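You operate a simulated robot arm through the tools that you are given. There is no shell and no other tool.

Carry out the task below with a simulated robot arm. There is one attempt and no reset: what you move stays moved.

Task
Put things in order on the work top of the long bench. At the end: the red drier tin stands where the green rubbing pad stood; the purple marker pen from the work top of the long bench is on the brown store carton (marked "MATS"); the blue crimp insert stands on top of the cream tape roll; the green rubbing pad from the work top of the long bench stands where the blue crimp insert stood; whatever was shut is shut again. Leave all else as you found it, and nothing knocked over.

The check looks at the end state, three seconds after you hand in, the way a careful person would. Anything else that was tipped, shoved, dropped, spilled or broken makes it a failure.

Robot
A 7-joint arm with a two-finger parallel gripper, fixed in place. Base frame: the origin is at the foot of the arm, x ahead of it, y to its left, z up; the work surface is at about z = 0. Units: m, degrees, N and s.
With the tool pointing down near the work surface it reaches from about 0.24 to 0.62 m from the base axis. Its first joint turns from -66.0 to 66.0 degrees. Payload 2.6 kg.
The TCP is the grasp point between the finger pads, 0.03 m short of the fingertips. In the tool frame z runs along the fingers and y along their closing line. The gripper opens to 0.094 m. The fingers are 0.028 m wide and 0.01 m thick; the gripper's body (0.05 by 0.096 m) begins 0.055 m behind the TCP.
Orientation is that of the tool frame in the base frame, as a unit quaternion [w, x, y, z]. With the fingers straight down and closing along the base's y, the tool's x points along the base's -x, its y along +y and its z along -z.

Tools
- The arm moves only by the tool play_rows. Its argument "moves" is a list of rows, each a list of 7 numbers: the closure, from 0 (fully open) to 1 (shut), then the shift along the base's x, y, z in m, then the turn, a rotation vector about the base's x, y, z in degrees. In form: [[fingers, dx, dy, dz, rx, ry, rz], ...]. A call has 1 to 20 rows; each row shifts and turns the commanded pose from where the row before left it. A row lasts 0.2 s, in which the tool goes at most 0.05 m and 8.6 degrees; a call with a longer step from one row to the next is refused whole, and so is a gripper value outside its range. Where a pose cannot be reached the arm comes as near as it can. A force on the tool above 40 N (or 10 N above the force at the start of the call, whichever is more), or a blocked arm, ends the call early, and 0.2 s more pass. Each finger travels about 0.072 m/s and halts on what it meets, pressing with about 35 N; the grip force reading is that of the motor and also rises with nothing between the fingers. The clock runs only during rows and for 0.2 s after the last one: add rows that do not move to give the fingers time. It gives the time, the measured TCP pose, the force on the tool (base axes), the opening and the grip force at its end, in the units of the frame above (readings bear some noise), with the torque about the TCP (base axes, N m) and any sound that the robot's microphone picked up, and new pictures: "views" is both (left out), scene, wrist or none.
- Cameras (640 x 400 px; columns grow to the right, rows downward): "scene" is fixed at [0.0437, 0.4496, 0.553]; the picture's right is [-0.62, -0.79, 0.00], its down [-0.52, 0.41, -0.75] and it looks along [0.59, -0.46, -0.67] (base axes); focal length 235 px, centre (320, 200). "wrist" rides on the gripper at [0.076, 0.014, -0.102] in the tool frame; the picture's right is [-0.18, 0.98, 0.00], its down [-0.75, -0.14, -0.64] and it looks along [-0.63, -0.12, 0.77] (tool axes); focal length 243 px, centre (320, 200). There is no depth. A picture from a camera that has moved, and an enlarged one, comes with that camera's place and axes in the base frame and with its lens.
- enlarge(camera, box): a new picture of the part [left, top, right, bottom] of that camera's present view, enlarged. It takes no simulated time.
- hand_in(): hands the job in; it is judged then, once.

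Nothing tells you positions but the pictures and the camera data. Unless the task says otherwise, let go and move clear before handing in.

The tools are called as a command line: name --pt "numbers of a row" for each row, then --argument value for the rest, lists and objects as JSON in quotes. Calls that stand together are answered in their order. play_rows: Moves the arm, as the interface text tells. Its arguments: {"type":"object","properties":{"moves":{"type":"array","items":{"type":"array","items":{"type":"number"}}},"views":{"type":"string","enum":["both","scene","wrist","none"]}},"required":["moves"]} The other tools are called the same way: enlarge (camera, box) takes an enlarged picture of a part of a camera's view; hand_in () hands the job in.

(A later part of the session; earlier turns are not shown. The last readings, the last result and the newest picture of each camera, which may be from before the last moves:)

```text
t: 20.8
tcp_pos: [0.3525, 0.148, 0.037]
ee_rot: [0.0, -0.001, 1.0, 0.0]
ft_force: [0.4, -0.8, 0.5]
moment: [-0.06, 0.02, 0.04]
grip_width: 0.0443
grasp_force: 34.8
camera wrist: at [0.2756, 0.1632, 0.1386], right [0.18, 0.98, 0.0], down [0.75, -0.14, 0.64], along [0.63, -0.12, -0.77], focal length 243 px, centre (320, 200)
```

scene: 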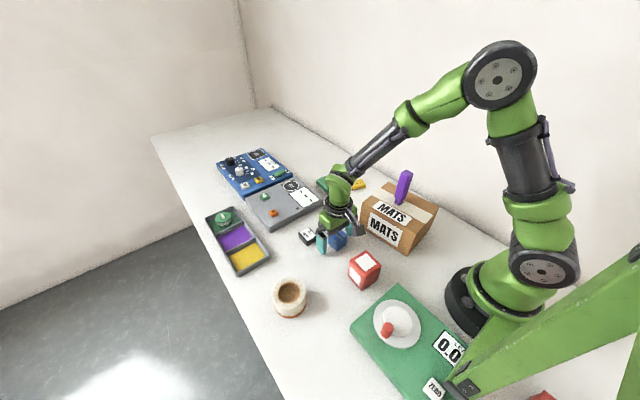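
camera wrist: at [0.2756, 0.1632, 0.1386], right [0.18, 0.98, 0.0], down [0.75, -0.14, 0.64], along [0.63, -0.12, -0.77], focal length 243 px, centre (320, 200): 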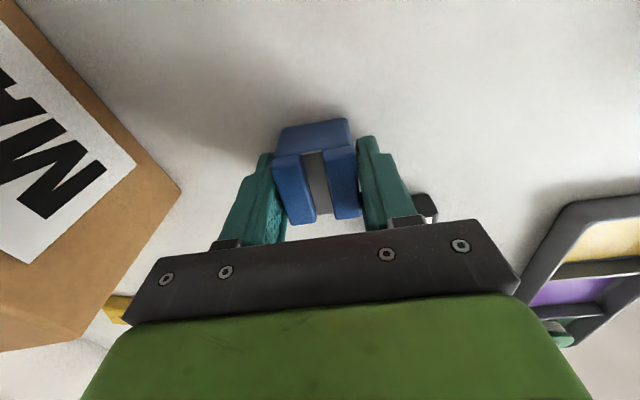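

The insert is held (35 N, opening 0.044 m). Next I lift it about 0.11 m and carry it over the tape roll at about (0.285, 0.347), then look before lowering.

play_rows --pt "1 0 0 0.02 0 0 0" --pt "1 0 0 0.045 0 0 0" --pt "1 0 0 0.045 0 0 0" --pt "1 -0.013 0.0398 0 0 0 0" --pt "1 -0.013 0.0398 0 0 0 0" --pt "1 -0.013 0.0398 0 0 0 0" --pt "1 -0.013 0.0398 0 0 0 0" --pt "1 -0.013 0.0398 0 0 0 0" --pt "1 0 0 0 0 0 0" --pt "1 0 0 0 0 0 0" --pt "1 0 0 0 0 0 0" --views "both"

enlarge --camera "wrist" --box '[240, 70, 400, 230]'

enlarge --camera "scene" --box '[230, 210, 370, 330]'

```text
t: 23.2
tcp_pos: [0.2854, 0.3458, 0.1465]
ee_rot: [0.0, 0.001, 1.0, 0.0]
ft_force: [-1.3, -0.8, -1.5]
moment: [-0.03, -0.01, -0.01]
grip_width: 0.0441
grasp_force: 35.6
camera wrist: at [0.2088, 0.3609, 0.2485], right [0.18, 0.98, 0.0], down [0.75, -0.14, 0.64], along [0.63, -0.12, -0.77], focal length 243 px, centre (320, 200)
```

scene: 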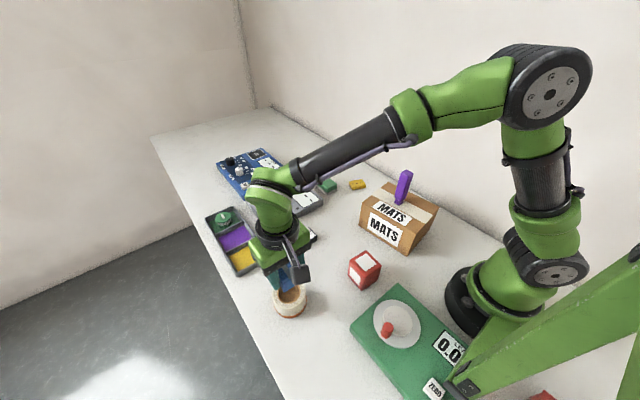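
wrist: 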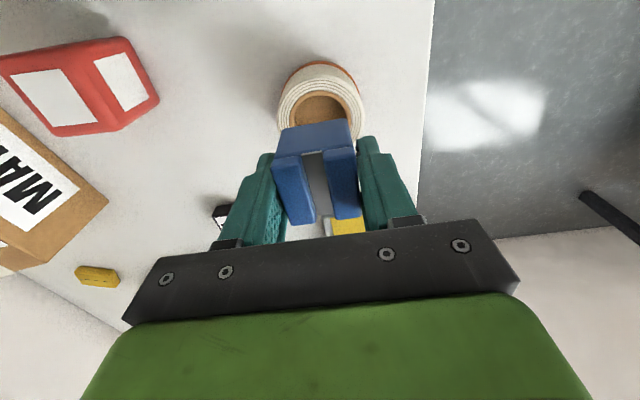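

```text
2.50 times, centred on (320, 150) of wrist
camera zoom: at [0.2088, 0.3609, 0.2485], right [0.18, 0.98, 0.0], down [0.75, -0.14, 0.64], along [0.63, -0.12, -0.77], focal length 606 px, centre (320, 325)
```

zoom: 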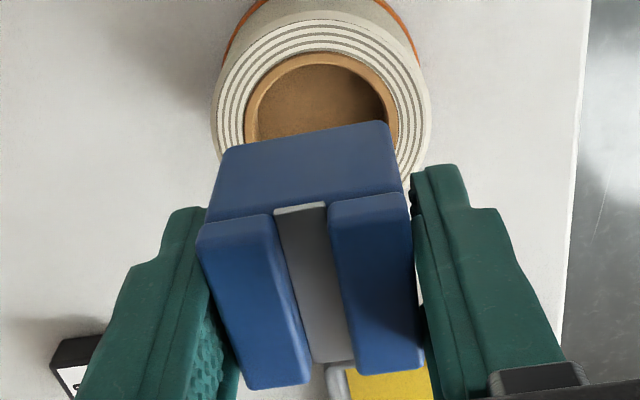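

```text
3.33 times, centred on (300, 270) of scene
camera zoom: at [0.0437, 0.4496, 0.553], right [-0.62, -0.79, 0.0], down [-0.52, 0.41, -0.75], along [0.59, -0.46, -0.67], focal length 784 px, centre (387, -33)
```

zoom: 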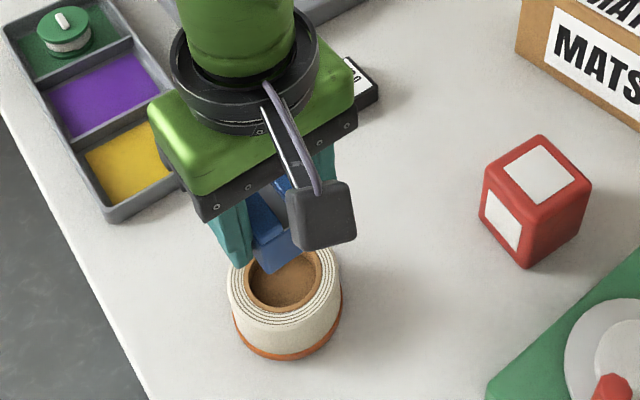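

enlarge --camera "wrist" --box '[270, 50, 370, 150]'

enlarge --camera "scene" --box '[265, 250, 335, 325]'

```text
4.00 times, centred on (320, 100) of wrist
camera zoom: at [0.2088, 0.3609, 0.2485], right [0.18, 0.98, 0.0], down [0.75, -0.14, 0.64], along [0.63, -0.12, -0.77], focal length 970 px, centre (320, 600)
```

zoom: 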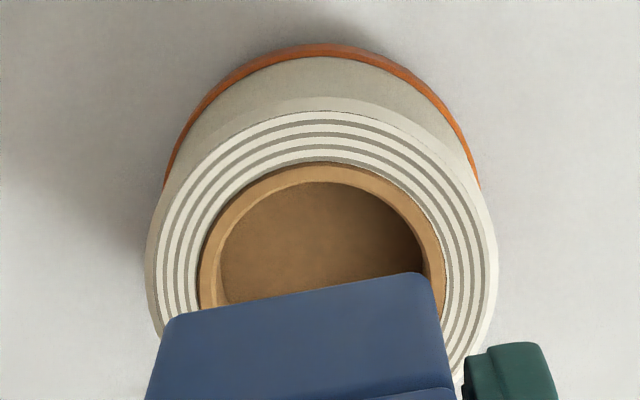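

```text
5.33 times, centred on (300, 288) of scene
camera zoom: at [0.0437, 0.4496, 0.553], right [-0.62, -0.79, 0.0], down [-0.52, 0.41, -0.75], along [0.59, -0.46, -0.67], focal length 1254 px, centre (427, -267)
```

zoom: 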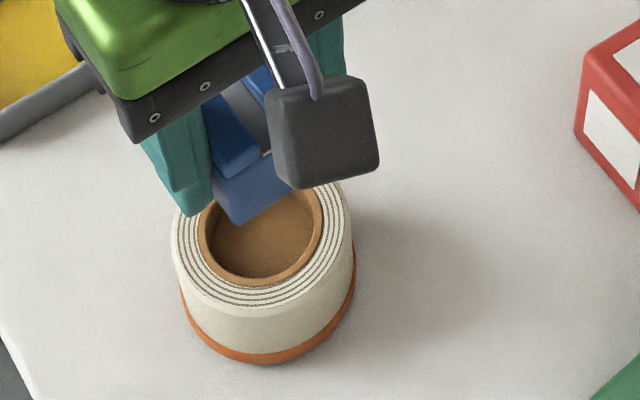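

The insert hangs above the roll; compared in the same picture, the roll's centre fits to about (0.288, 0.3465) and the insert's to about (0.285, 0.3467). I shift 3 mm forward and lower to just above the rim, then look again.

play_rows --pt "1 0.003 0 -0.02 0 0 0" --pt "1 0 0 -0.02 0 0 0" --pt "1 0 0 -0.006 0 0 0" --pt "1 0 0 0 0 0 0" --pt "1 0 0 0 0 0 0" --views "both"

enlarge --camera "wrist" --box '[260, 80, 380, 200]'

enlarge --camera "scene" --box '[255, 245, 335, 330]'

```text
t: 24.4
tcp_pos: [0.2878, 0.3457, 0.1005]
ee_rot: [-0.001, -0.001, 1.0, 0.0]
ft_force: [0.6, 1.1, -2.3]
moment: [0.02, -0.01, 0.01]
grip_width: 0.0442
grasp_force: 34.9
camera wrist: at [0.2114, 0.3611, 0.202], right [0.18, 0.98, 0.0], down [0.75, -0.14, 0.64], along [0.63, -0.12, -0.77], focal length 243 px, centre (320, 200)
```

scene: 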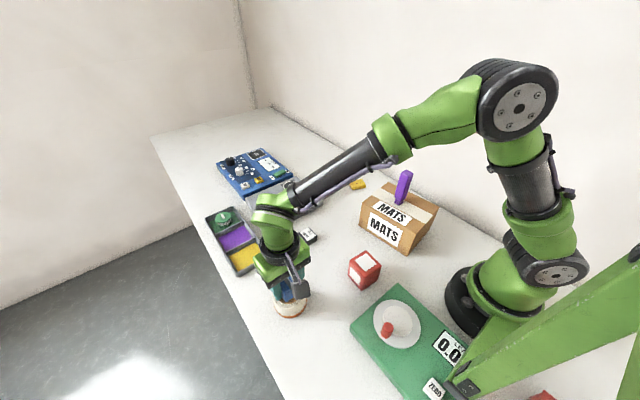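
wrist: 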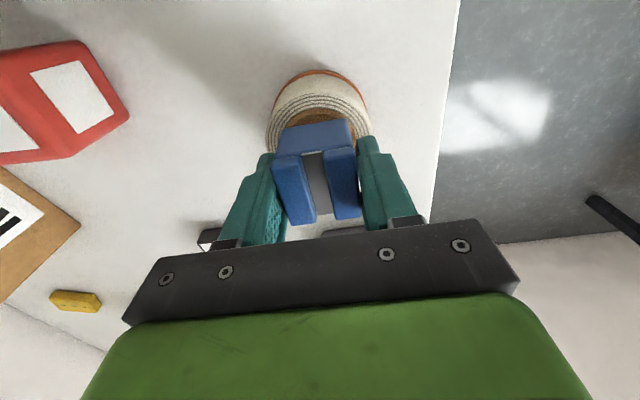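

```text
3.33 times, centred on (320, 140) of wrist
camera zoom: at [0.2114, 0.3611, 0.202], right [0.18, 0.98, 0.0], down [0.75, -0.14, 0.64], along [0.63, -0.12, -0.77], focal length 809 px, centre (320, 400)
```

zoom: 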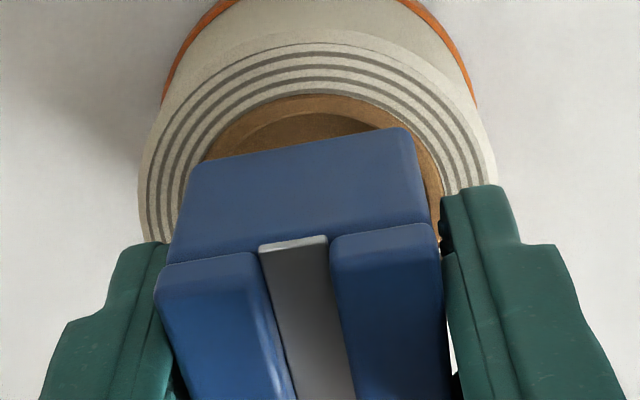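

```text
4.71 times, centred on (295, 288) of scene
camera zoom: at [0.0437, 0.4496, 0.553], right [-0.62, -0.79, 0.0], down [-0.52, 0.41, -0.75], along [0.59, -0.46, -0.67], focal length 1106 px, centre (438, -212)
```

zoom: 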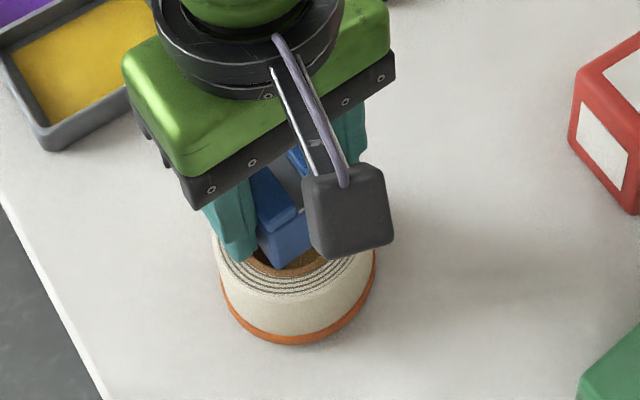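

The insert is now centred on the roll within about 1 mm in both directions, its underside roughly 13 mm above the rim. I shift 1 mm forward and lower in small steps, watching the force.

play_rows --pt "1 0.001 0 -0.004 0 0 0" --pt "1 0 0 -0.003 0 0 0" --pt "1 0 0 -0.002 0 0 0" --pt "1 0 0 0 0 0 0" --pt "1 0 0 0 0 0 0" --views "none"

```text
t: 25.6
tcp_pos: [0.2895, 0.3462, 0.0907]
ee_rot: [-0.001, 0.0, 1.0, 0.0]
ft_force: [0.3, -0.6, -1.6]
moment: [0.0, -0.01, 0.02]
grip_width: 0.0442
grasp_force: 35.2
```

No contact yet at z = 0.0907, so the insert's underside is about 0.054 high. I go on down 1–2 mm at a time.

play_rows --pt "1 0 0 -0.0015 0 0 0" --pt "1 0 0 -0.0015 0 0 0" --pt "1 0 0 0 0 0 0" --pt "1 0 0 0 0 0 0" --views "none"

```text
t: 26.6
tcp_pos: [0.2908, 0.3461, 0.088]
ee_rot: [0.0, 0.0, 1.0, 0.0]
ft_force: [0.6, 0.4, -2.9]
moment: [-0.01, 0.01, 0.03]
grip_width: 0.0441
grasp_force: 35.5
```

Still no contact at z = 0.088. I continue down in small steps.

play_rows --pt "1 0 0 -0.0015 0 0 0" --pt "1 0 0 -0.0015 0 0 0" --pt "1 0 0 0 0 0 0" --pt "1 0 0 0 0 0 0" --views "wrist"

enlarge --camera "wrist" --box '[260, 80, 380, 200]'

```text
t: 27.6
tcp_pos: [0.2891, 0.3461, 0.0856]
ee_rot: [0.001, 0.0, 1.0, 0.001]
ft_force: [-2.6, -0.8, 17.3]
moment: [-0.22, 0.23, 0.01]
grip_width: 0.0443
grasp_force: 34.5
camera wrist: at [0.2134, 0.3618, 0.1884], right [0.18, 0.98, 0.0], down [0.75, -0.14, 0.64], along [0.63, -0.12, -0.77], focal length 243 px, centre (320, 200)
```

wrist: 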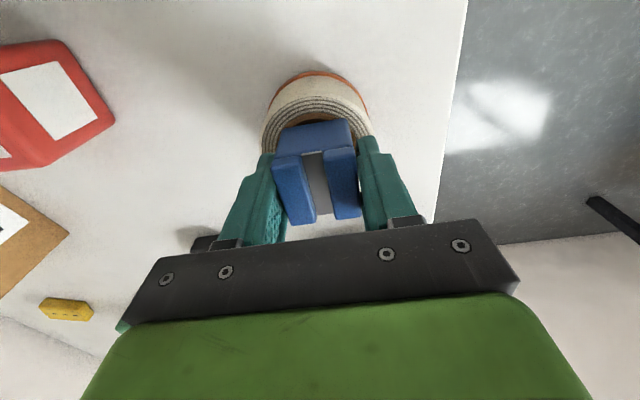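

```text
3.33 times, centred on (320, 140) of wrist
camera zoom: at [0.2134, 0.3618, 0.1884], right [0.18, 0.98, 0.0], down [0.75, -0.14, 0.64], along [0.63, -0.12, -0.77], focal length 809 px, centre (320, 400)
```

zoom: 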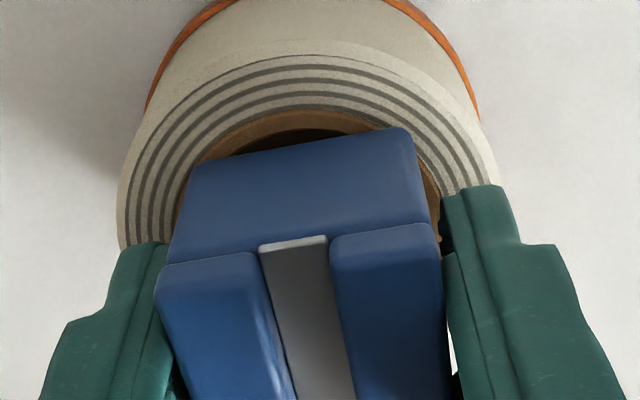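

Contact with the rim at z = 0.0856, so the roll's top is about 0.049 high and the insert sits within about 1.5 mm of its centre. I ease the load off and read the force before opening.

play_rows --pt "1 0 0 0.001 0 0 0" --pt "1 0 0 0 0 0 0" --pt "1 0 0 0 0 0 0" --views "none"

```text
t: 28.4
tcp_pos: [0.2909, 0.3472, 0.0863]
ee_rot: [0.001, 0.0, 1.0, 0.001]
ft_force: [-0.4, 4.0, 13.6]
moment: [0.14, 0.07, 0.02]
grip_width: 0.0441
grasp_force: 35.3
```

There is still about 14 N of load, so I ease up a further 1 mm.

play_rows --pt "1 0 0 0.001 0 0 0" --pt "1 0 0 0 0 0 0" --pt "1 0 0 0 0 0 0" --views "none"

```text
t: 29.2
tcp_pos: [0.2897, 0.3453, 0.0851]
ee_rot: [-0.001, 0.001, 1.0, -0.001]
ft_force: [0.8, 0.1, 0.3]
moment: [0.02, -0.08, -0.03]
grip_width: 0.0441
grasp_force: 35.3
```

The load is near zero with the insert just on the rim. I open the fingers in place and look.

play_rows --pt "0.5 0 0 0 0 0 0" --pt "0.45 0 0 0 0 0 0" --pt "0.35 0 0 0 0 0 0" --pt "0.25 0 0 0 0 0 0" --pt "0.2 0 0 0 0 0 0" --views "both"

enlarge --camera "wrist" --box '[240, 80, 400, 230]'

```text
t: 30.4
tcp_pos: [0.29, 0.3472, 0.0878]
ee_rot: [0.0, 0.0, 1.0, 0.001]
ft_force: [-0.3, 0.4, 0.2]
moment: [-0.03, -0.03, -0.03]
grip_width: 0.0753
grasp_force: 0.0
camera wrist: at [0.2133, 0.3617, 0.1894], right [0.18, 0.98, 0.0], down [0.75, -0.14, 0.64], along [0.63, -0.12, -0.77], focal length 243 px, centre (320, 200)
```

scene: 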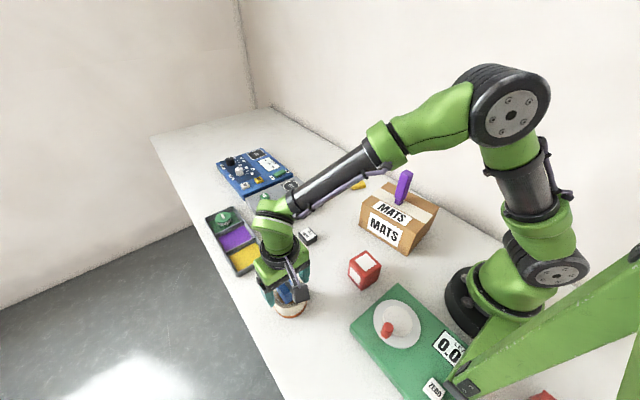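
wrist: 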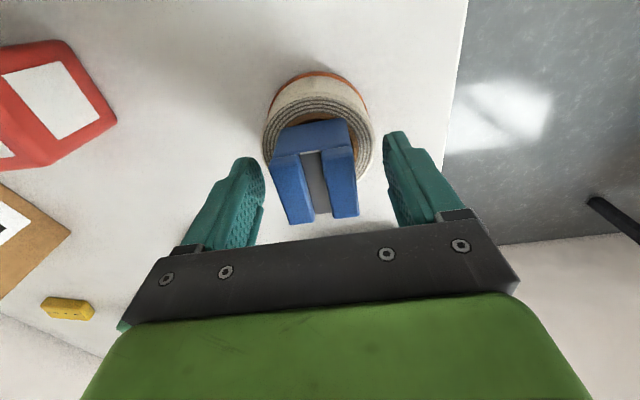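

```text
2.67 times, centred on (320, 155) of wrist
camera zoom: at [0.2133, 0.3617, 0.1894], right [0.18, 0.98, 0.0], down [0.75, -0.14, 0.64], along [0.63, -0.12, -0.77], focal length 647 px, centre (320, 320)
```

zoom: 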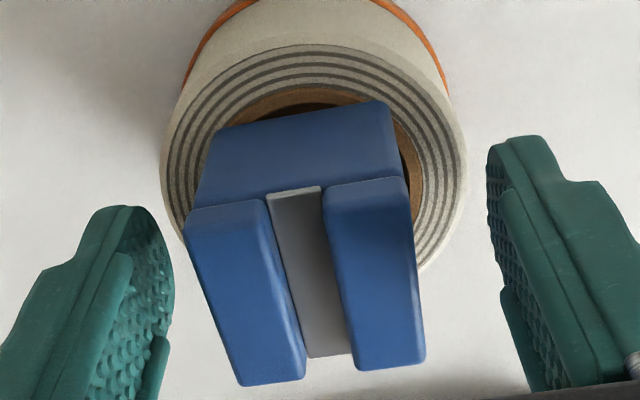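

The insert is released and sits on the rim. I rise straight up and look from above to confirm it stands level.

play_rows --pt "0.2 0 0 0.01 0 0 0" --pt "0.1 0 0 0.025 0 0 0" --pt "0 0 0 0.04 0 0 0" --pt "0 0 0 0.04 0 0 0" --pt "0 -0.02 -0.03 0.03 0 0 0" --pt "0 -0.02 -0.03 0.03 0 0 0" --pt "0 0 0 0 0 0 0" --pt "0 0 0 0 0 0 0" --views "both"

enlarge --camera "wrist" --box '[300, 60, 440, 200]'

enlarge --camera "scene" --box '[250, 230, 350, 330]'

```text
t: 32.2
tcp_pos: [0.2518, 0.287, 0.2622]
ee_rot: [0.0, 0.001, 1.0, 0.0]
ft_force: [0.6, -1.0, 0.2]
moment: [-0.01, -0.04, 0.01]
grip_width: 0.0937
grasp_force: 0.0
camera wrist: at [0.1741, 0.3019, 0.3635], right [0.18, 0.98, 0.0], down [0.75, -0.14, 0.64], along [0.63, -0.12, -0.77], focal length 243 px, centre (320, 200)
```

scene: 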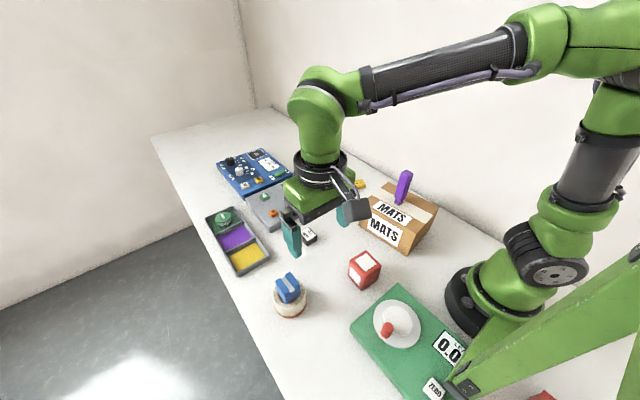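
wrist: 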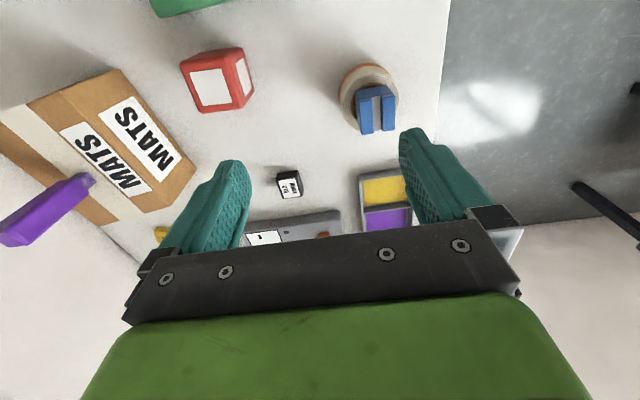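

```text
2.86 times, centred on (370, 130) of wrist
camera zoom: at [0.1741, 0.3019, 0.3635], right [0.18, 0.98, 0.0], down [0.75, -0.14, 0.64], along [0.63, -0.12, -0.77], focal length 693 px, centre (177, 400)
```

zoom: 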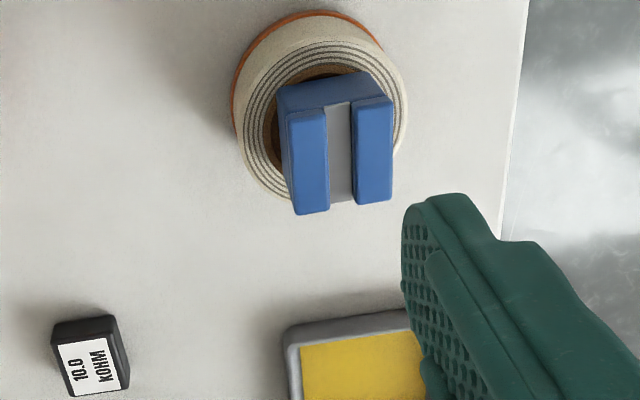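

```text
4.00 times, centred on (300, 280) of scene
camera zoom: at [0.0437, 0.4496, 0.553], right [-0.62, -0.79, 0.0], down [-0.52, 0.41, -0.75], along [0.59, -0.46, -0.67], focal length 940 px, centre (400, -120)
```

zoom: 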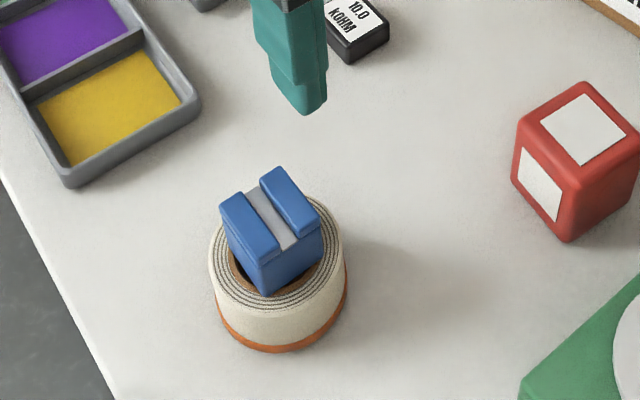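

The insert stands level on the roll and the roll has not moved. Next I go for the green pad: travel at height over the bench to above (0.572, 0.0045) and look.

play_rows --pt "0 0.032 -0.0282 0 0 0 0" --pt "0 0.032 -0.0282 0 0 0 0" --pt "0 0.032 -0.0282 0 0 0 0" --pt "0 0.032 -0.0282 0 0 0 0" --pt "0 0.032 -0.0282 0 0 0 0" --pt "0 0.032 -0.0282 0 0 0 0" --pt "0 0.032 -0.0282 0 0 0 0" --pt "0 0.032 -0.0282 -0.02 0 0 0" --pt "0 0.032 -0.0282 -0.02 0 0 0" --pt "0 0.032 -0.0282 -0.02 0 0 0" --pt "0 0 0 -0.04 0 0 0" --pt "0 0 0 -0.03 0 0 0" --pt "0 0 0 0 0 0 0" --pt "0 0 0 0 0 0 0" --views "both"

enlarge --camera "wrist" --box '[240, 60, 400, 220]'

```text
t: 35.2
tcp_pos: [0.5704, 0.0051, 0.1343]
ee_rot: [0.0, 0.0, 1.0, 0.0]
ft_force: [-0.7, -0.1, 0.2]
moment: [0.01, -0.01, -0.03]
grip_width: 0.0939
grasp_force: 0.0
camera wrist: at [0.4932, 0.0216, 0.2353], right [0.18, 0.98, 0.0], down [0.75, -0.14, 0.64], along [0.63, -0.12, -0.77], focal length 243 px, centre (320, 200)
```

scene: 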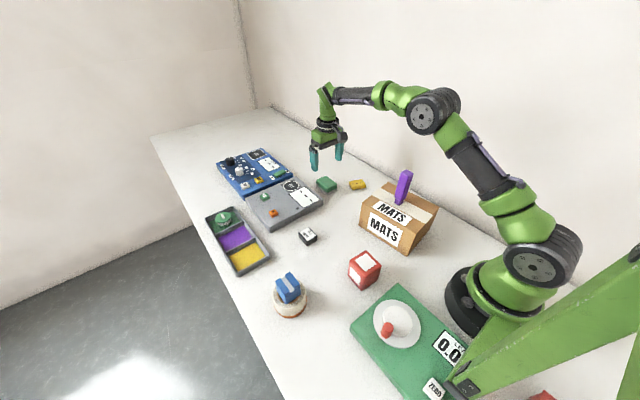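
wrist: 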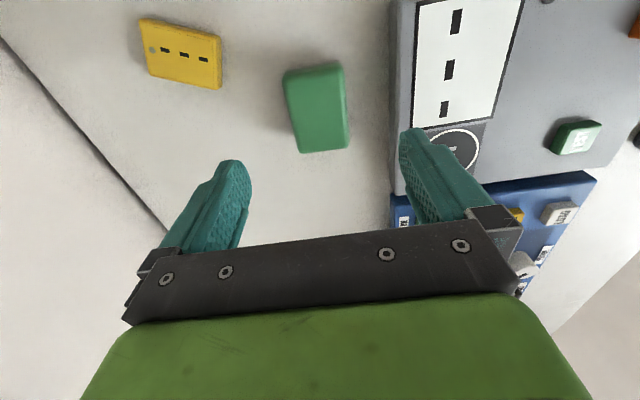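

```text
2.50 times, centred on (320, 140) of wrist
camera zoom: at [0.4932, 0.0216, 0.2353], right [0.18, 0.98, 0.0], down [0.75, -0.14, 0.64], along [0.63, -0.12, -0.77], focal length 606 px, centre (320, 350)
```

zoom: 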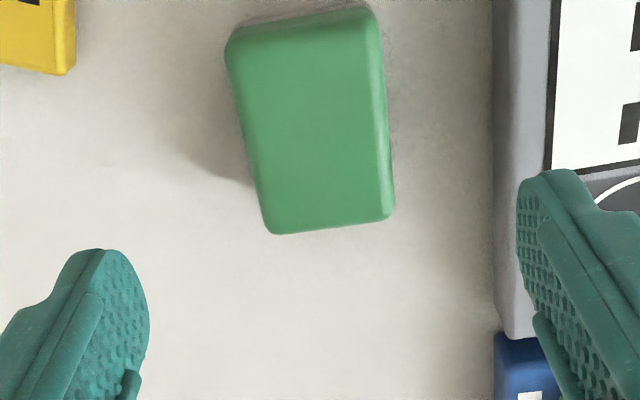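

The pad lies at about x 0.535–0.604, y -0.018–0.030, centre (0.570, 0.005), with the grey panel's edge at y ≈ 0.066. I narrow the fingers to about 0.074 m so they clear the panel, descend to z ≈ 0.035 and look before closing.

play_rows --pt "0.21 0 0 0 0 0 0" --pt "0.21 0 0 0 0 0 0" --pt "0.21 0 0 -0.035 0 0 0" --pt "0.21 0 0 -0.035 0 0 0" --pt "0.21 0 0 -0.02 0 0 0" --pt "0.21 0 0 -0.009 0 0 0" --pt "0.21 0 0 0 0 0 0" --pt "0.21 0 0 0 0 0 0" --views "both"

```text
t: 37.0
tcp_pos: [0.57, 0.0051, 0.0328]
ee_rot: [-0.001, 0.0, 1.0, 0.0]
ft_force: [0.4, -0.2, -0.1]
moment: [-0.01, 0.01, -0.01]
grip_width: 0.0742
grasp_force: 0.0
camera wrist: at [0.4934, 0.0202, 0.1354], right [0.18, 0.98, 0.0], down [0.75, -0.14, 0.64], along [0.63, -0.12, -0.77], focal length 243 px, centre (320, 200)
```

scene: 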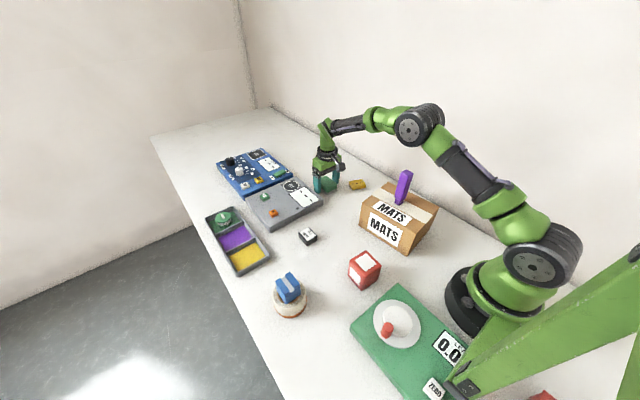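
wrist: 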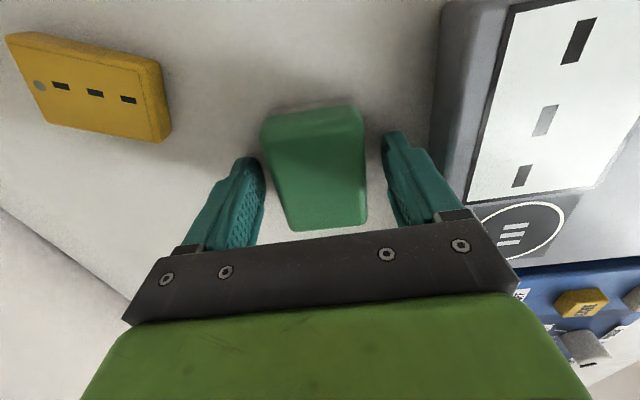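

The pad is centred between the fingers with clearance all round. I close on it.

play_rows --pt "0.35 0 0 0 0 0 0" --pt "0.5 0 0 0 0 0 0" --pt "0.8 0 0 0 0 0 0" --pt "1 0 0 0 0 0 0" --pt "1 0 0 0 0 0 0" --views "wrist"

enlarge --camera "wrist" --box '[220, 80, 420, 260]'

```text
t: 38.2
tcp_pos: [0.5699, 0.0046, 0.0337]
ee_rot: [0.0, 0.0, 1.0, 0.0]
ft_force: [-0.1, 0.2, 0.7]
moment: [0.01, 0.03, -0.02]
grip_width: 0.0539
grasp_force: 34.9
camera wrist: at [0.4934, 0.0202, 0.1355], right [0.18, 0.98, 0.0], down [0.75, -0.14, 0.64], along [0.63, -0.12, -0.77], focal length 243 px, centre (320, 200)
```

wrist: 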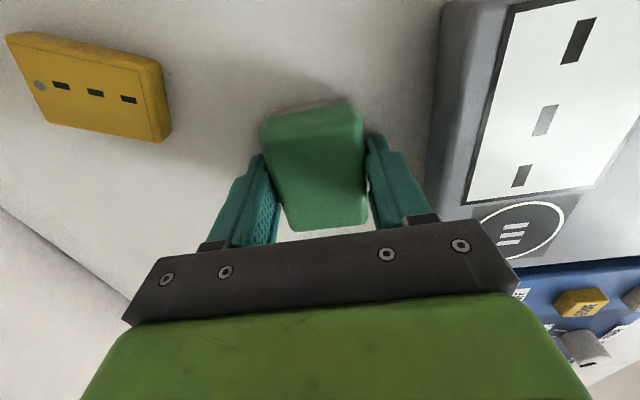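

```text
2.22 times, centred on (320, 170) of wrist
camera zoom: at [0.4934, 0.0202, 0.1355], right [0.18, 0.98, 0.0], down [0.75, -0.14, 0.64], along [0.63, -0.12, -0.77], focal length 539 px, centre (320, 267)
```

zoom: 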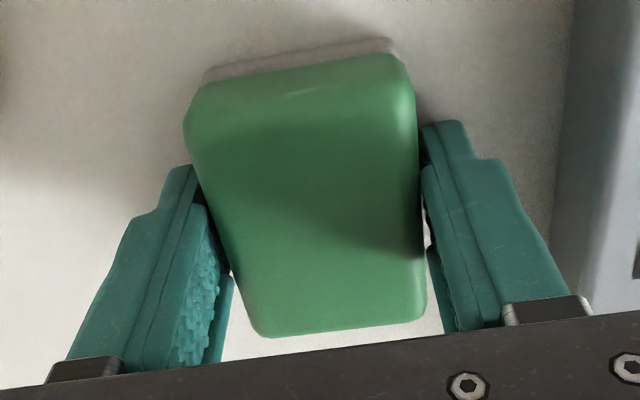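

The pad is held (35 N, opening 0.054 m). Next I lift it, carry it to the insert's former place (0.350, 0.146) and look before lowering.

play_rows --pt "1 0 0 0.02 0 0 0" --pt "1 0 0 0.045 0 0 0" --pt "1 0 0 0.045 0 0 0" --pt "1 0 0 0.015 0 0 0" --pt "1 -0.0367 0.0235 0 0 0 0" --pt "1 -0.0367 0.0235 0 0 0 0" --pt "1 -0.0367 0.0235 0 0 0 0" --pt "1 -0.0367 0.0235 0 0 0 0" --pt "1 -0.0367 0.0235 0 0 0 0" --pt "1 -0.0367 0.0235 0 0 0 0" --pt "1 0 0 0 0 0 0" --pt "1 0 0 0 0 0 0" --pt "1 0 0 0 0 0 0" --views "both"

enlarge --camera "wrist" --box '[220, 80, 420, 260]'

```text
t: 41.0
tcp_pos: [0.3503, 0.1455, 0.1566]
ee_rot: [0.0, -0.001, 1.0, 0.0]
ft_force: [0.2, 0.4, -1.3]
moment: [-0.01, -0.01, -0.04]
grip_width: 0.0537
grasp_force: 34.8
camera wrist: at [0.2733, 0.1615, 0.259], right [0.18, 0.98, 0.0], down [0.75, -0.14, 0.64], along [0.63, -0.12, -0.77], focal length 243 px, centre (320, 200)
```

scene: 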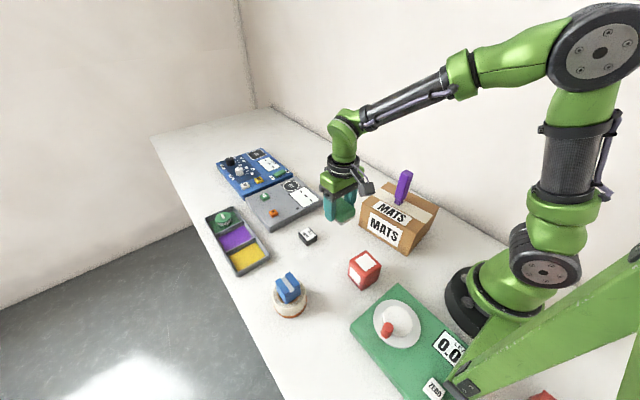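
wrist: 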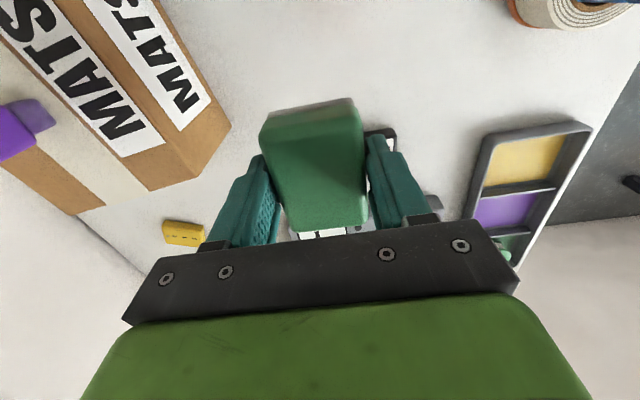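

```text
2.22 times, centred on (320, 170) of wrist
camera zoom: at [0.2733, 0.1615, 0.259], right [0.18, 0.98, 0.0], down [0.75, -0.14, 0.64], along [0.63, -0.12, -0.77], focal length 539 px, centre (320, 267)
```

zoom: 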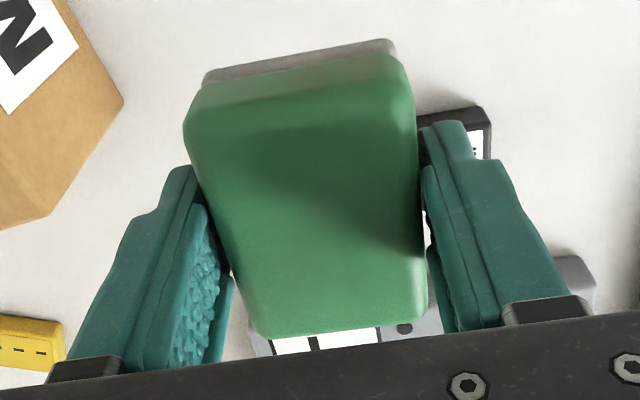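

The pad will cover about x 0.314–0.386, y 0.119–0.173, clear of the resistor block (x ≥ 0.398, y ≥ 0.18) and the carton. I lower it close to the surface, then in small steps to contact.

play_rows --pt "1 0 0 -0.04 0 0 0" --pt "1 0 0 -0.04 0 0 0" --pt "1 0 0 -0.025 0 0 0" --pt "1 0 0 -0.008 0 0 0" --pt "1 0 0 -0.004 0 0 0" --pt "1 0 0 0 0 0 0" --pt "1 0 0 0 0 0 0" --views "both"

```text
t: 42.6
tcp_pos: [0.3516, 0.145, 0.0408]
ee_rot: [0.0, 0.0, 1.0, 0.0]
ft_force: [-0.2, 0.1, -1.3]
moment: [-0.03, -0.02, 0.02]
grip_width: 0.054
grasp_force: 35.0
camera wrist: at [0.2739, 0.161, 0.143], right [0.18, 0.98, 0.0], down [0.75, -0.14, 0.64], along [0.63, -0.12, -0.77], focal length 243 px, centre (320, 200)
```

scene: 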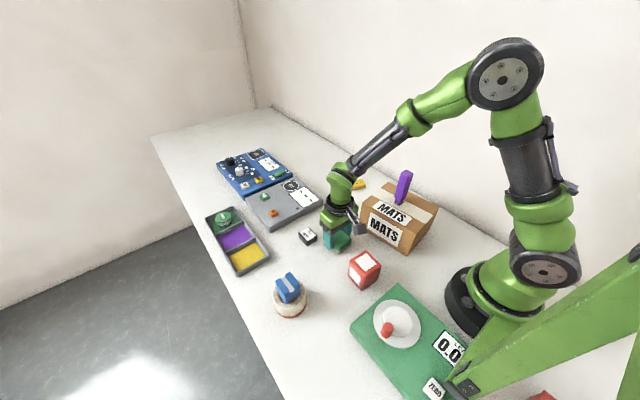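
wrist: 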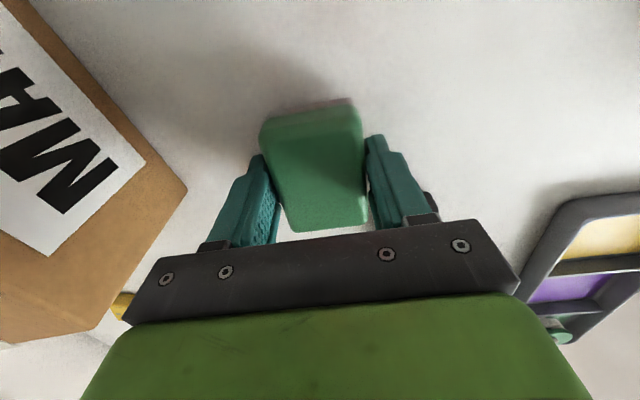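

The pad is about 6 mm above the surface at the right spot. I lower the last millimetres in small steps.

play_rows --pt "1 0 0 -0.002 0 0 0" --pt "1 0 0 -0.002 0 0 0" --pt "1 0 0 -0.0015 0 0 0" --pt "1 0 0 0 0 0 0" --pt "1 0 0 0 0 0 0" --views "none"

```text
t: 43.8
tcp_pos: [0.35, 0.1459, 0.0341]
ee_rot: [0.0, 0.0, 1.0, 0.001]
ft_force: [0.0, -0.3, -1.6]
moment: [-0.01, -0.01, -0.02]
grip_width: 0.0537
grasp_force: 34.9
```

play_rows --pt "1 0 0 -0.001 0 0 0" --pt "1 0 0 -0.001 0 0 0" --pt "1 0 0 0 0 0 0" --pt "1 0 0 0 0 0 0" --views "none"

```text
t: 44.8
tcp_pos: [0.3506, 0.145, 0.0342]
ee_rot: [0.0, 0.0, 1.0, 0.0]
ft_force: [-0.6, 0.5, 1.3]
moment: [0.04, -0.04, 0.0]
grip_width: 0.0538
grasp_force: 34.4
```

The pad has just touched the surface (the force changed from -1.6 to +1.3 N). I open the fingers in place, then look.

play_rows --pt "0.4 0 0 0 0 0 0" --pt "0.35 0 0 0 0 0 0" --pt "0.25 0 0 0 0 0 0" --pt "0.2 0 0 0 0 0 0" --pt "0.2 0 0 0 0 0 0" --views "both"

```text
t: 46.0
tcp_pos: [0.35, 0.1454, 0.0326]
ee_rot: [-0.001, 0.0, 1.0, 0.0]
ft_force: [0.4, -0.4, -0.5]
moment: [0.03, 0.03, 0.0]
grip_width: 0.0752
grasp_force: 0.1
camera wrist: at [0.2732, 0.1609, 0.1354], right [0.18, 0.98, 0.0], down [0.75, -0.14, 0.64], along [0.63, -0.12, -0.77], focal length 243 px, centre (320, 200)
```

scene: 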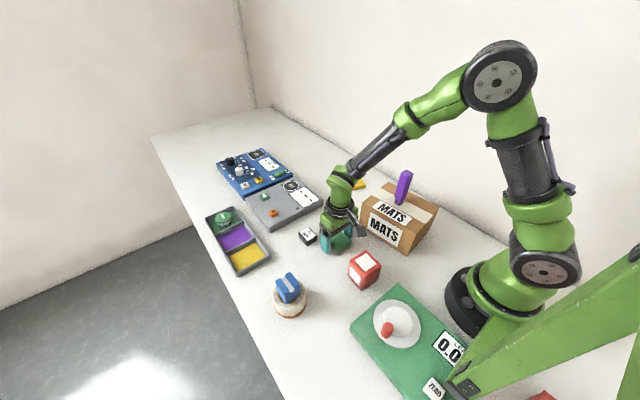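
wrist: 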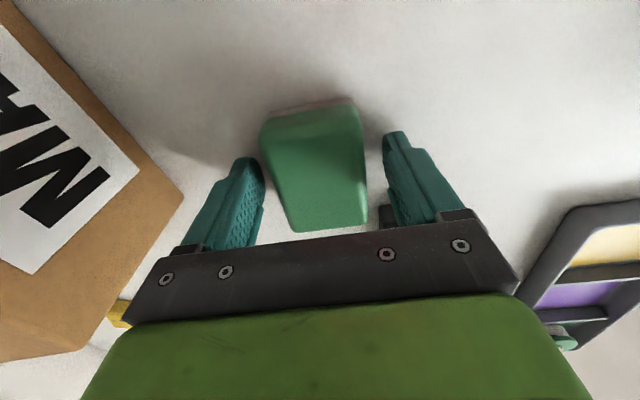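

The pad is released on the insert's former place. I rise and move to above the red tin, near (0.227, 0.168), for a close look.

play_rows --pt "0.2 0 0 0.02 0 0 0" --pt "0.1 0 0 0.04 0 0 0" --pt "0 0 0 0.045 0 0 0" --pt "0 0 0 0.045 0 0 0" --pt "0 -0.03 0.006 0.01 0 0 0" --pt "0 -0.03 0.006 0 0 0 0" --pt "0 -0.03 0.006 0 0 0 0" --pt "0 -0.03 0.006 0 0 0 0" --pt "0 0 0 0 0 0 0" --pt "0 0 0 0 0 0 0" --views "both"

enlarge --camera "wrist" --box '[230, 40, 410, 220]'

enlarge --camera "scene" --box '[280, 210, 400, 310]'

```text
t: 48.2
tcp_pos: [0.2297, 0.1678, 0.1926]
ee_rot: [0.0, -0.001, 1.0, 0.0]
ft_force: [0.2, 0.0, -0.3]
moment: [-0.01, -0.01, 0.0]
grip_width: 0.0941
grasp_force: 0.1
camera wrist: at [0.1529, 0.1845, 0.2956], right [0.18, 0.98, 0.0], down [0.75, -0.14, 0.64], along [0.63, -0.12, -0.77], focal length 243 px, centre (320, 200)
```

scene: 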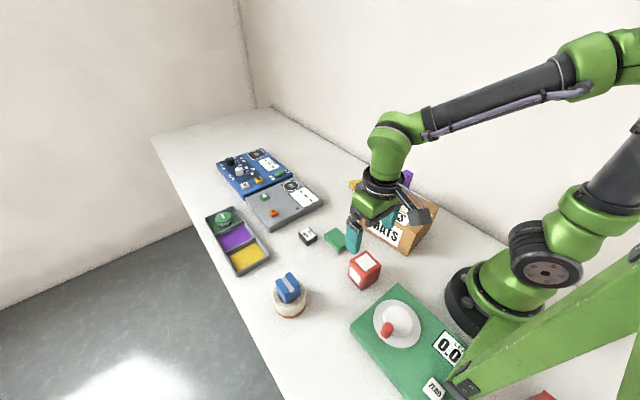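
wrist: 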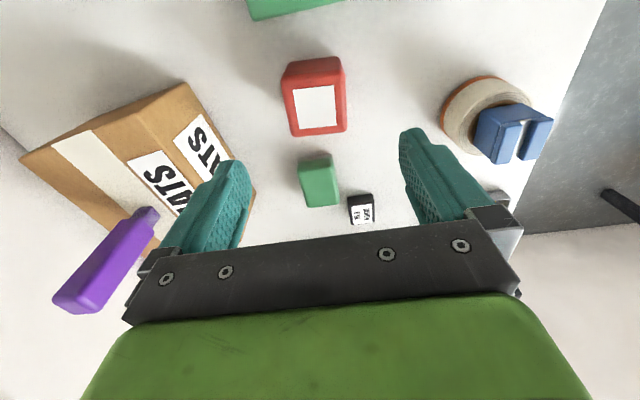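

```text
2.22 times, centred on (320, 130) of wrist
camera zoom: at [0.1529, 0.1845, 0.2956], right [0.18, 0.98, 0.0], down [0.75, -0.14, 0.64], along [0.63, -0.12, -0.77], focal length 539 px, centre (320, 356)
```

zoom: 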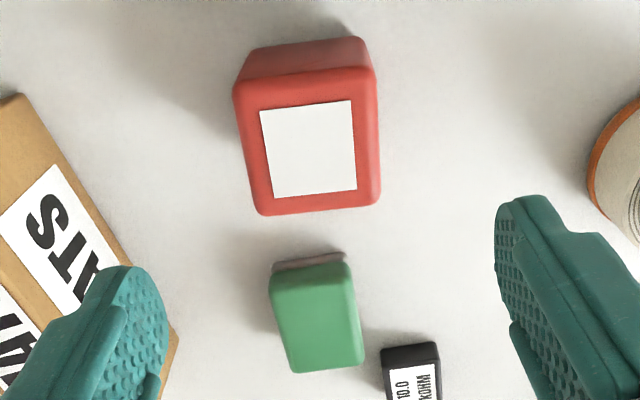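

```text
4.00 times, centred on (340, 260) of scene
camera zoom: at [0.0437, 0.4496, 0.553], right [-0.62, -0.79, 0.0], down [-0.52, 0.41, -0.75], along [0.59, -0.46, -0.67], focal length 940 px, centre (240, -40)
```

zoom: 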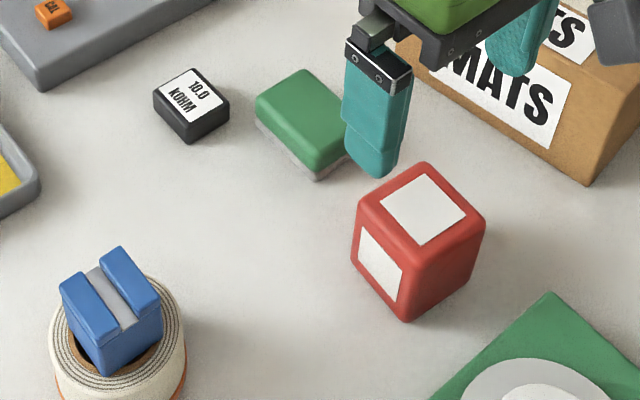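

The tin's corners fit to a 0.053 m square centred at (0.228, 0.167), turned about -4°, and the pad is centred at (0.352, 0.146) as wanted. I turn the tool by -4°, descend around the tin to z ≈ 0.04 and look before closing.

play_rows --pt "0 -0.0015 -0.001 0 0 0 -4" --pt "0 0 0 -0.035 0 0 0" --pt "0 0 0 -0.035 0 0 0" --pt "0 0 0 -0.035 0 0 0" --pt "0 0 0 -0.03 0 0 0" --pt "0 0 0 -0.017 0 0 0" --pt "0 0 0 0 0 0 0" --pt "0 0 0 0 0 0 0" --views "both"

```text
t: 50.0
tcp_pos: [0.2276, 0.1672, 0.0409]
ee_rot: [0.0, 0.035, 0.999, 0.0]
ft_force: [0.5, 0.2, -0.2]
moment: [-0.01, 0.03, 0.03]
grip_width: 0.0939
grasp_force: 0.1
camera wrist: at [0.1523, 0.1884, 0.1438], right [0.25, 0.97, 0.0], down [0.74, -0.19, 0.64], along [0.62, -0.16, -0.77], focal length 243 px, centre (320, 200)
```

scene: 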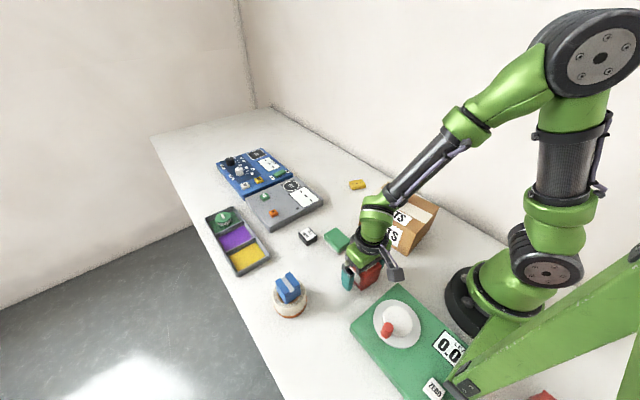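
wrist: 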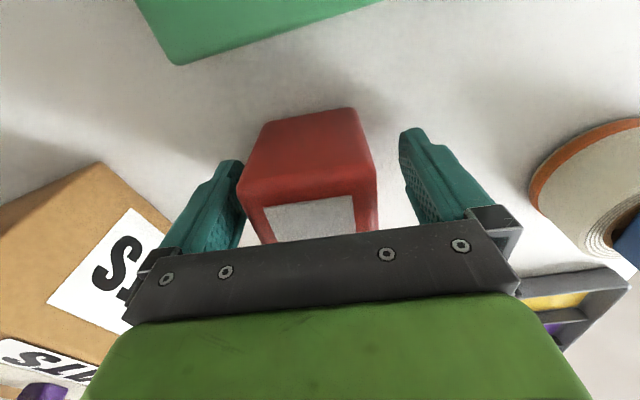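

The tin's top edge projects to y 0.145–0.196, so it is centred between the fingers within about 1 mm. I close on it.

play_rows --pt "0.2 0 0 0 0 0 0" --pt "0.35 0 0 0 0 0 0" --pt "0.6 0 0 0 0 0 0" --pt "1 0 0 0 0 0 0" --pt "1 0 0 0 0 0 0" --views "wrist"

```text
t: 51.2
tcp_pos: [0.2284, 0.1679, 0.042]
ee_rot: [0.0, 0.034, 0.999, 0.0]
ft_force: [0.4, -1.6, -0.4]
moment: [-0.03, 0.0, -0.02]
grip_width: 0.062
grasp_force: 35.4
camera wrist: at [0.1523, 0.1884, 0.1439], right [0.25, 0.97, 0.0], down [0.74, -0.19, 0.64], along [0.62, -0.16, -0.77], focal length 243 px, centre (320, 200)
```

wrist: 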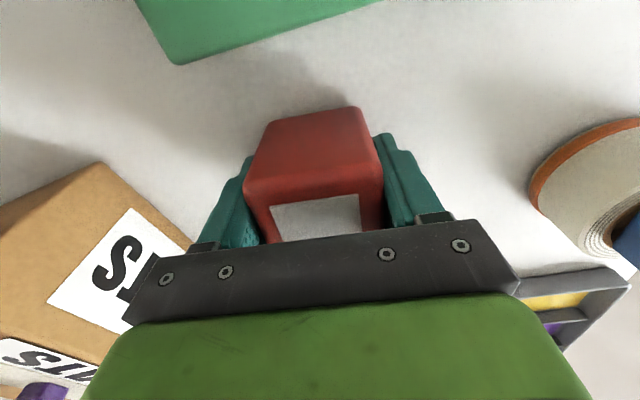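

The tin is gripped (35 N, opening 0.062 m). Next I lift it straight up, carry it at height to the pad's former place (0.570, 0.005), turning back by 4°, and look.

play_rows --pt "1 0 0 0.015 0 0 0" --pt "1 0 0 0.035 0 0 0" --pt "1 0 0 0.045 0 0 0" --pt "1 0 0 0.035 0 0 0" --pt "1 0.038 -0.0181 0 0 0 2" --pt "1 0.038 -0.0181 0 0 0 2" --pt "1 0.038 -0.0181 0 0 0 0" --pt "1 0.038 -0.0181 0 0 0 0" --pt "1 0.038 -0.0181 0 0 0 0" --pt "1 0.038 -0.0181 0 0 0 0" --pt "1 0.038 -0.0181 0 0 0 0" --pt "1 0.038 -0.0181 0 0 0 0" --pt "1 0.038 -0.0181 0 0 0 0" --pt "1 0 0 0 0 0 0" --pt "1 0 0 0 0 0 0" --pt "1 0 0 0 0 0 0" --views "both"

```text
t: 54.6
tcp_pos: [0.5694, 0.0056, 0.1728]
ee_rot: [0.0, 0.001, 1.0, 0.0]
ft_force: [0.4, -0.2, -1.5]
moment: [0.0, 0.01, 0.01]
grip_width: 0.0624
grasp_force: 35.0
camera wrist: at [0.4927, 0.021, 0.2744], right [0.18, 0.98, 0.0], down [0.75, -0.14, 0.64], along [0.63, -0.12, -0.77], focal length 243 px, centre (320, 200)
```

scene: 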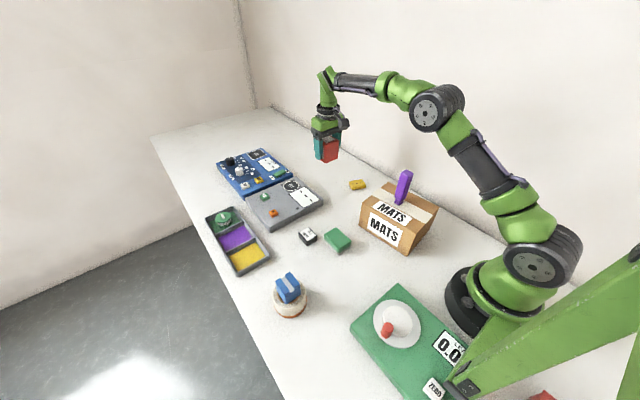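
wrist: 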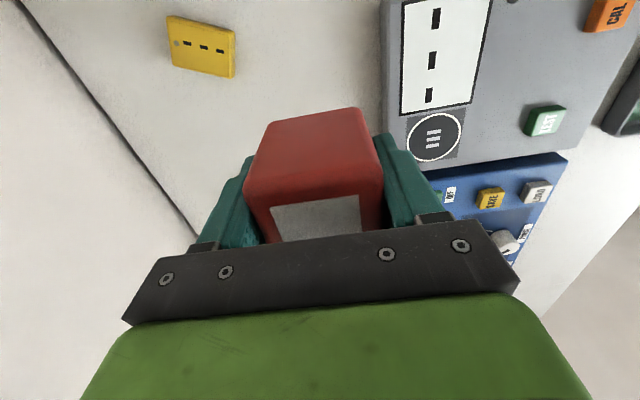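

The tin hangs upright above the pad's old place, clear of the yellow block and the grey panel. I lower it to about 1 cm above the surface and check.

play_rows --pt "1 0 0 -0.04 0 0 0" --pt "1 0 0 -0.04 0 0 0" --pt "1 0 0 -0.03 0 0 0" --pt "1 0 0 -0.01 0 0 0" --pt "1 0 0 -0.003 0 0 0" --pt "1 0 0 0 0 0 0" --pt "1 0 0 0 0 0 0" --views "both"

enlarge --camera "scene" --box '[270, 130, 370, 220]'

```text
t: 56.2
tcp_pos: [0.5702, 0.0053, 0.0483]
ee_rot: [0.0, 0.0, 1.0, 0.0]
ft_force: [0.0, -0.4, -2.3]
moment: [-0.01, 0.02, 0.04]
grip_width: 0.062
grasp_force: 35.2
camera wrist: at [0.4934, 0.02, 0.1502], right [0.18, 0.98, 0.0], down [0.75, -0.14, 0.64], along [0.63, -0.12, -0.77], focal length 243 px, centre (320, 200)
```

scene: 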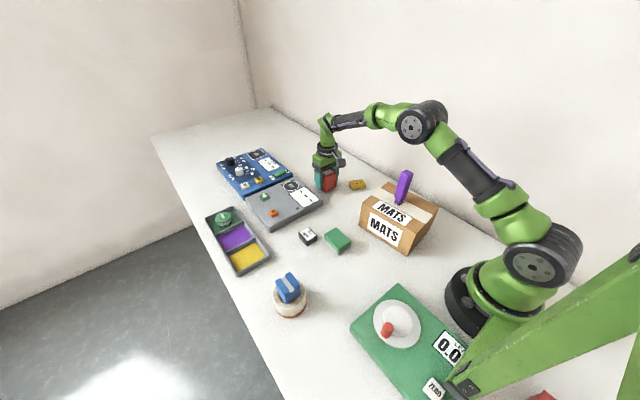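
wrist: 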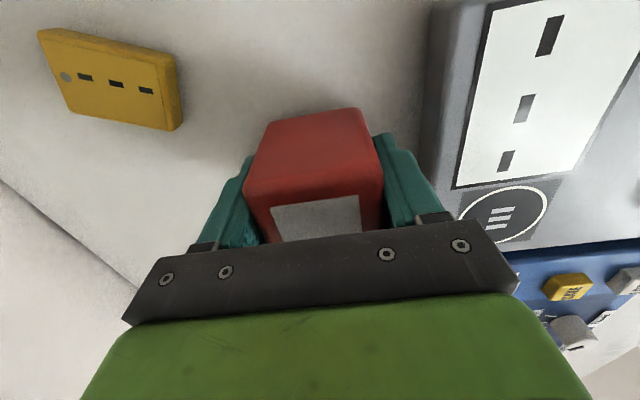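

```text
4.44 times, centred on (320, 175) of scene
camera zoom: at [0.0437, 0.4496, 0.553], right [-0.62, -0.79, 0.0], down [-0.52, 0.41, -0.75], along [0.59, -0.46, -0.67], focal length 1045 px, centre (320, 311)
```

zoom: 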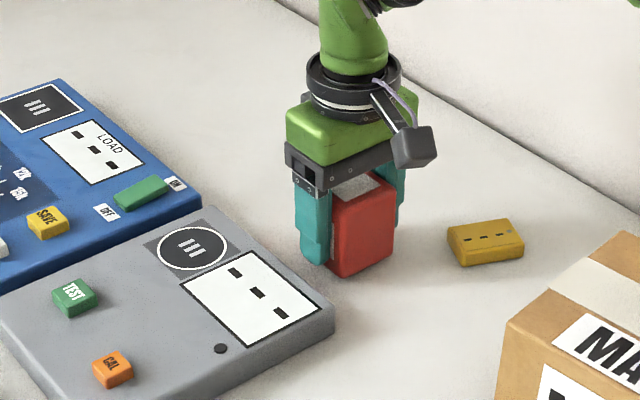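

The tin is about 6–7 mm above the surface, upright and clear of the panel. I lower the rest in small steps while reading the force.

play_rows --pt "1 0 0 -0.002 0 0 0" --pt "1 0 0 -0.002 0 0 0" --pt "1 0 0 -0.001 0 0 0" --pt "1 0 0 0 0 0 0" --pt "1 0 0 0 0 0 0" --views "none"

```text
t: 57.4
tcp_pos: [0.5693, 0.0052, 0.0434]
ee_rot: [0.001, -0.001, 1.0, 0.0]
ft_force: [-0.7, 0.0, -1.0]
moment: [0.0, 0.01, -0.02]
grip_width: 0.062
grasp_force: 34.9
```

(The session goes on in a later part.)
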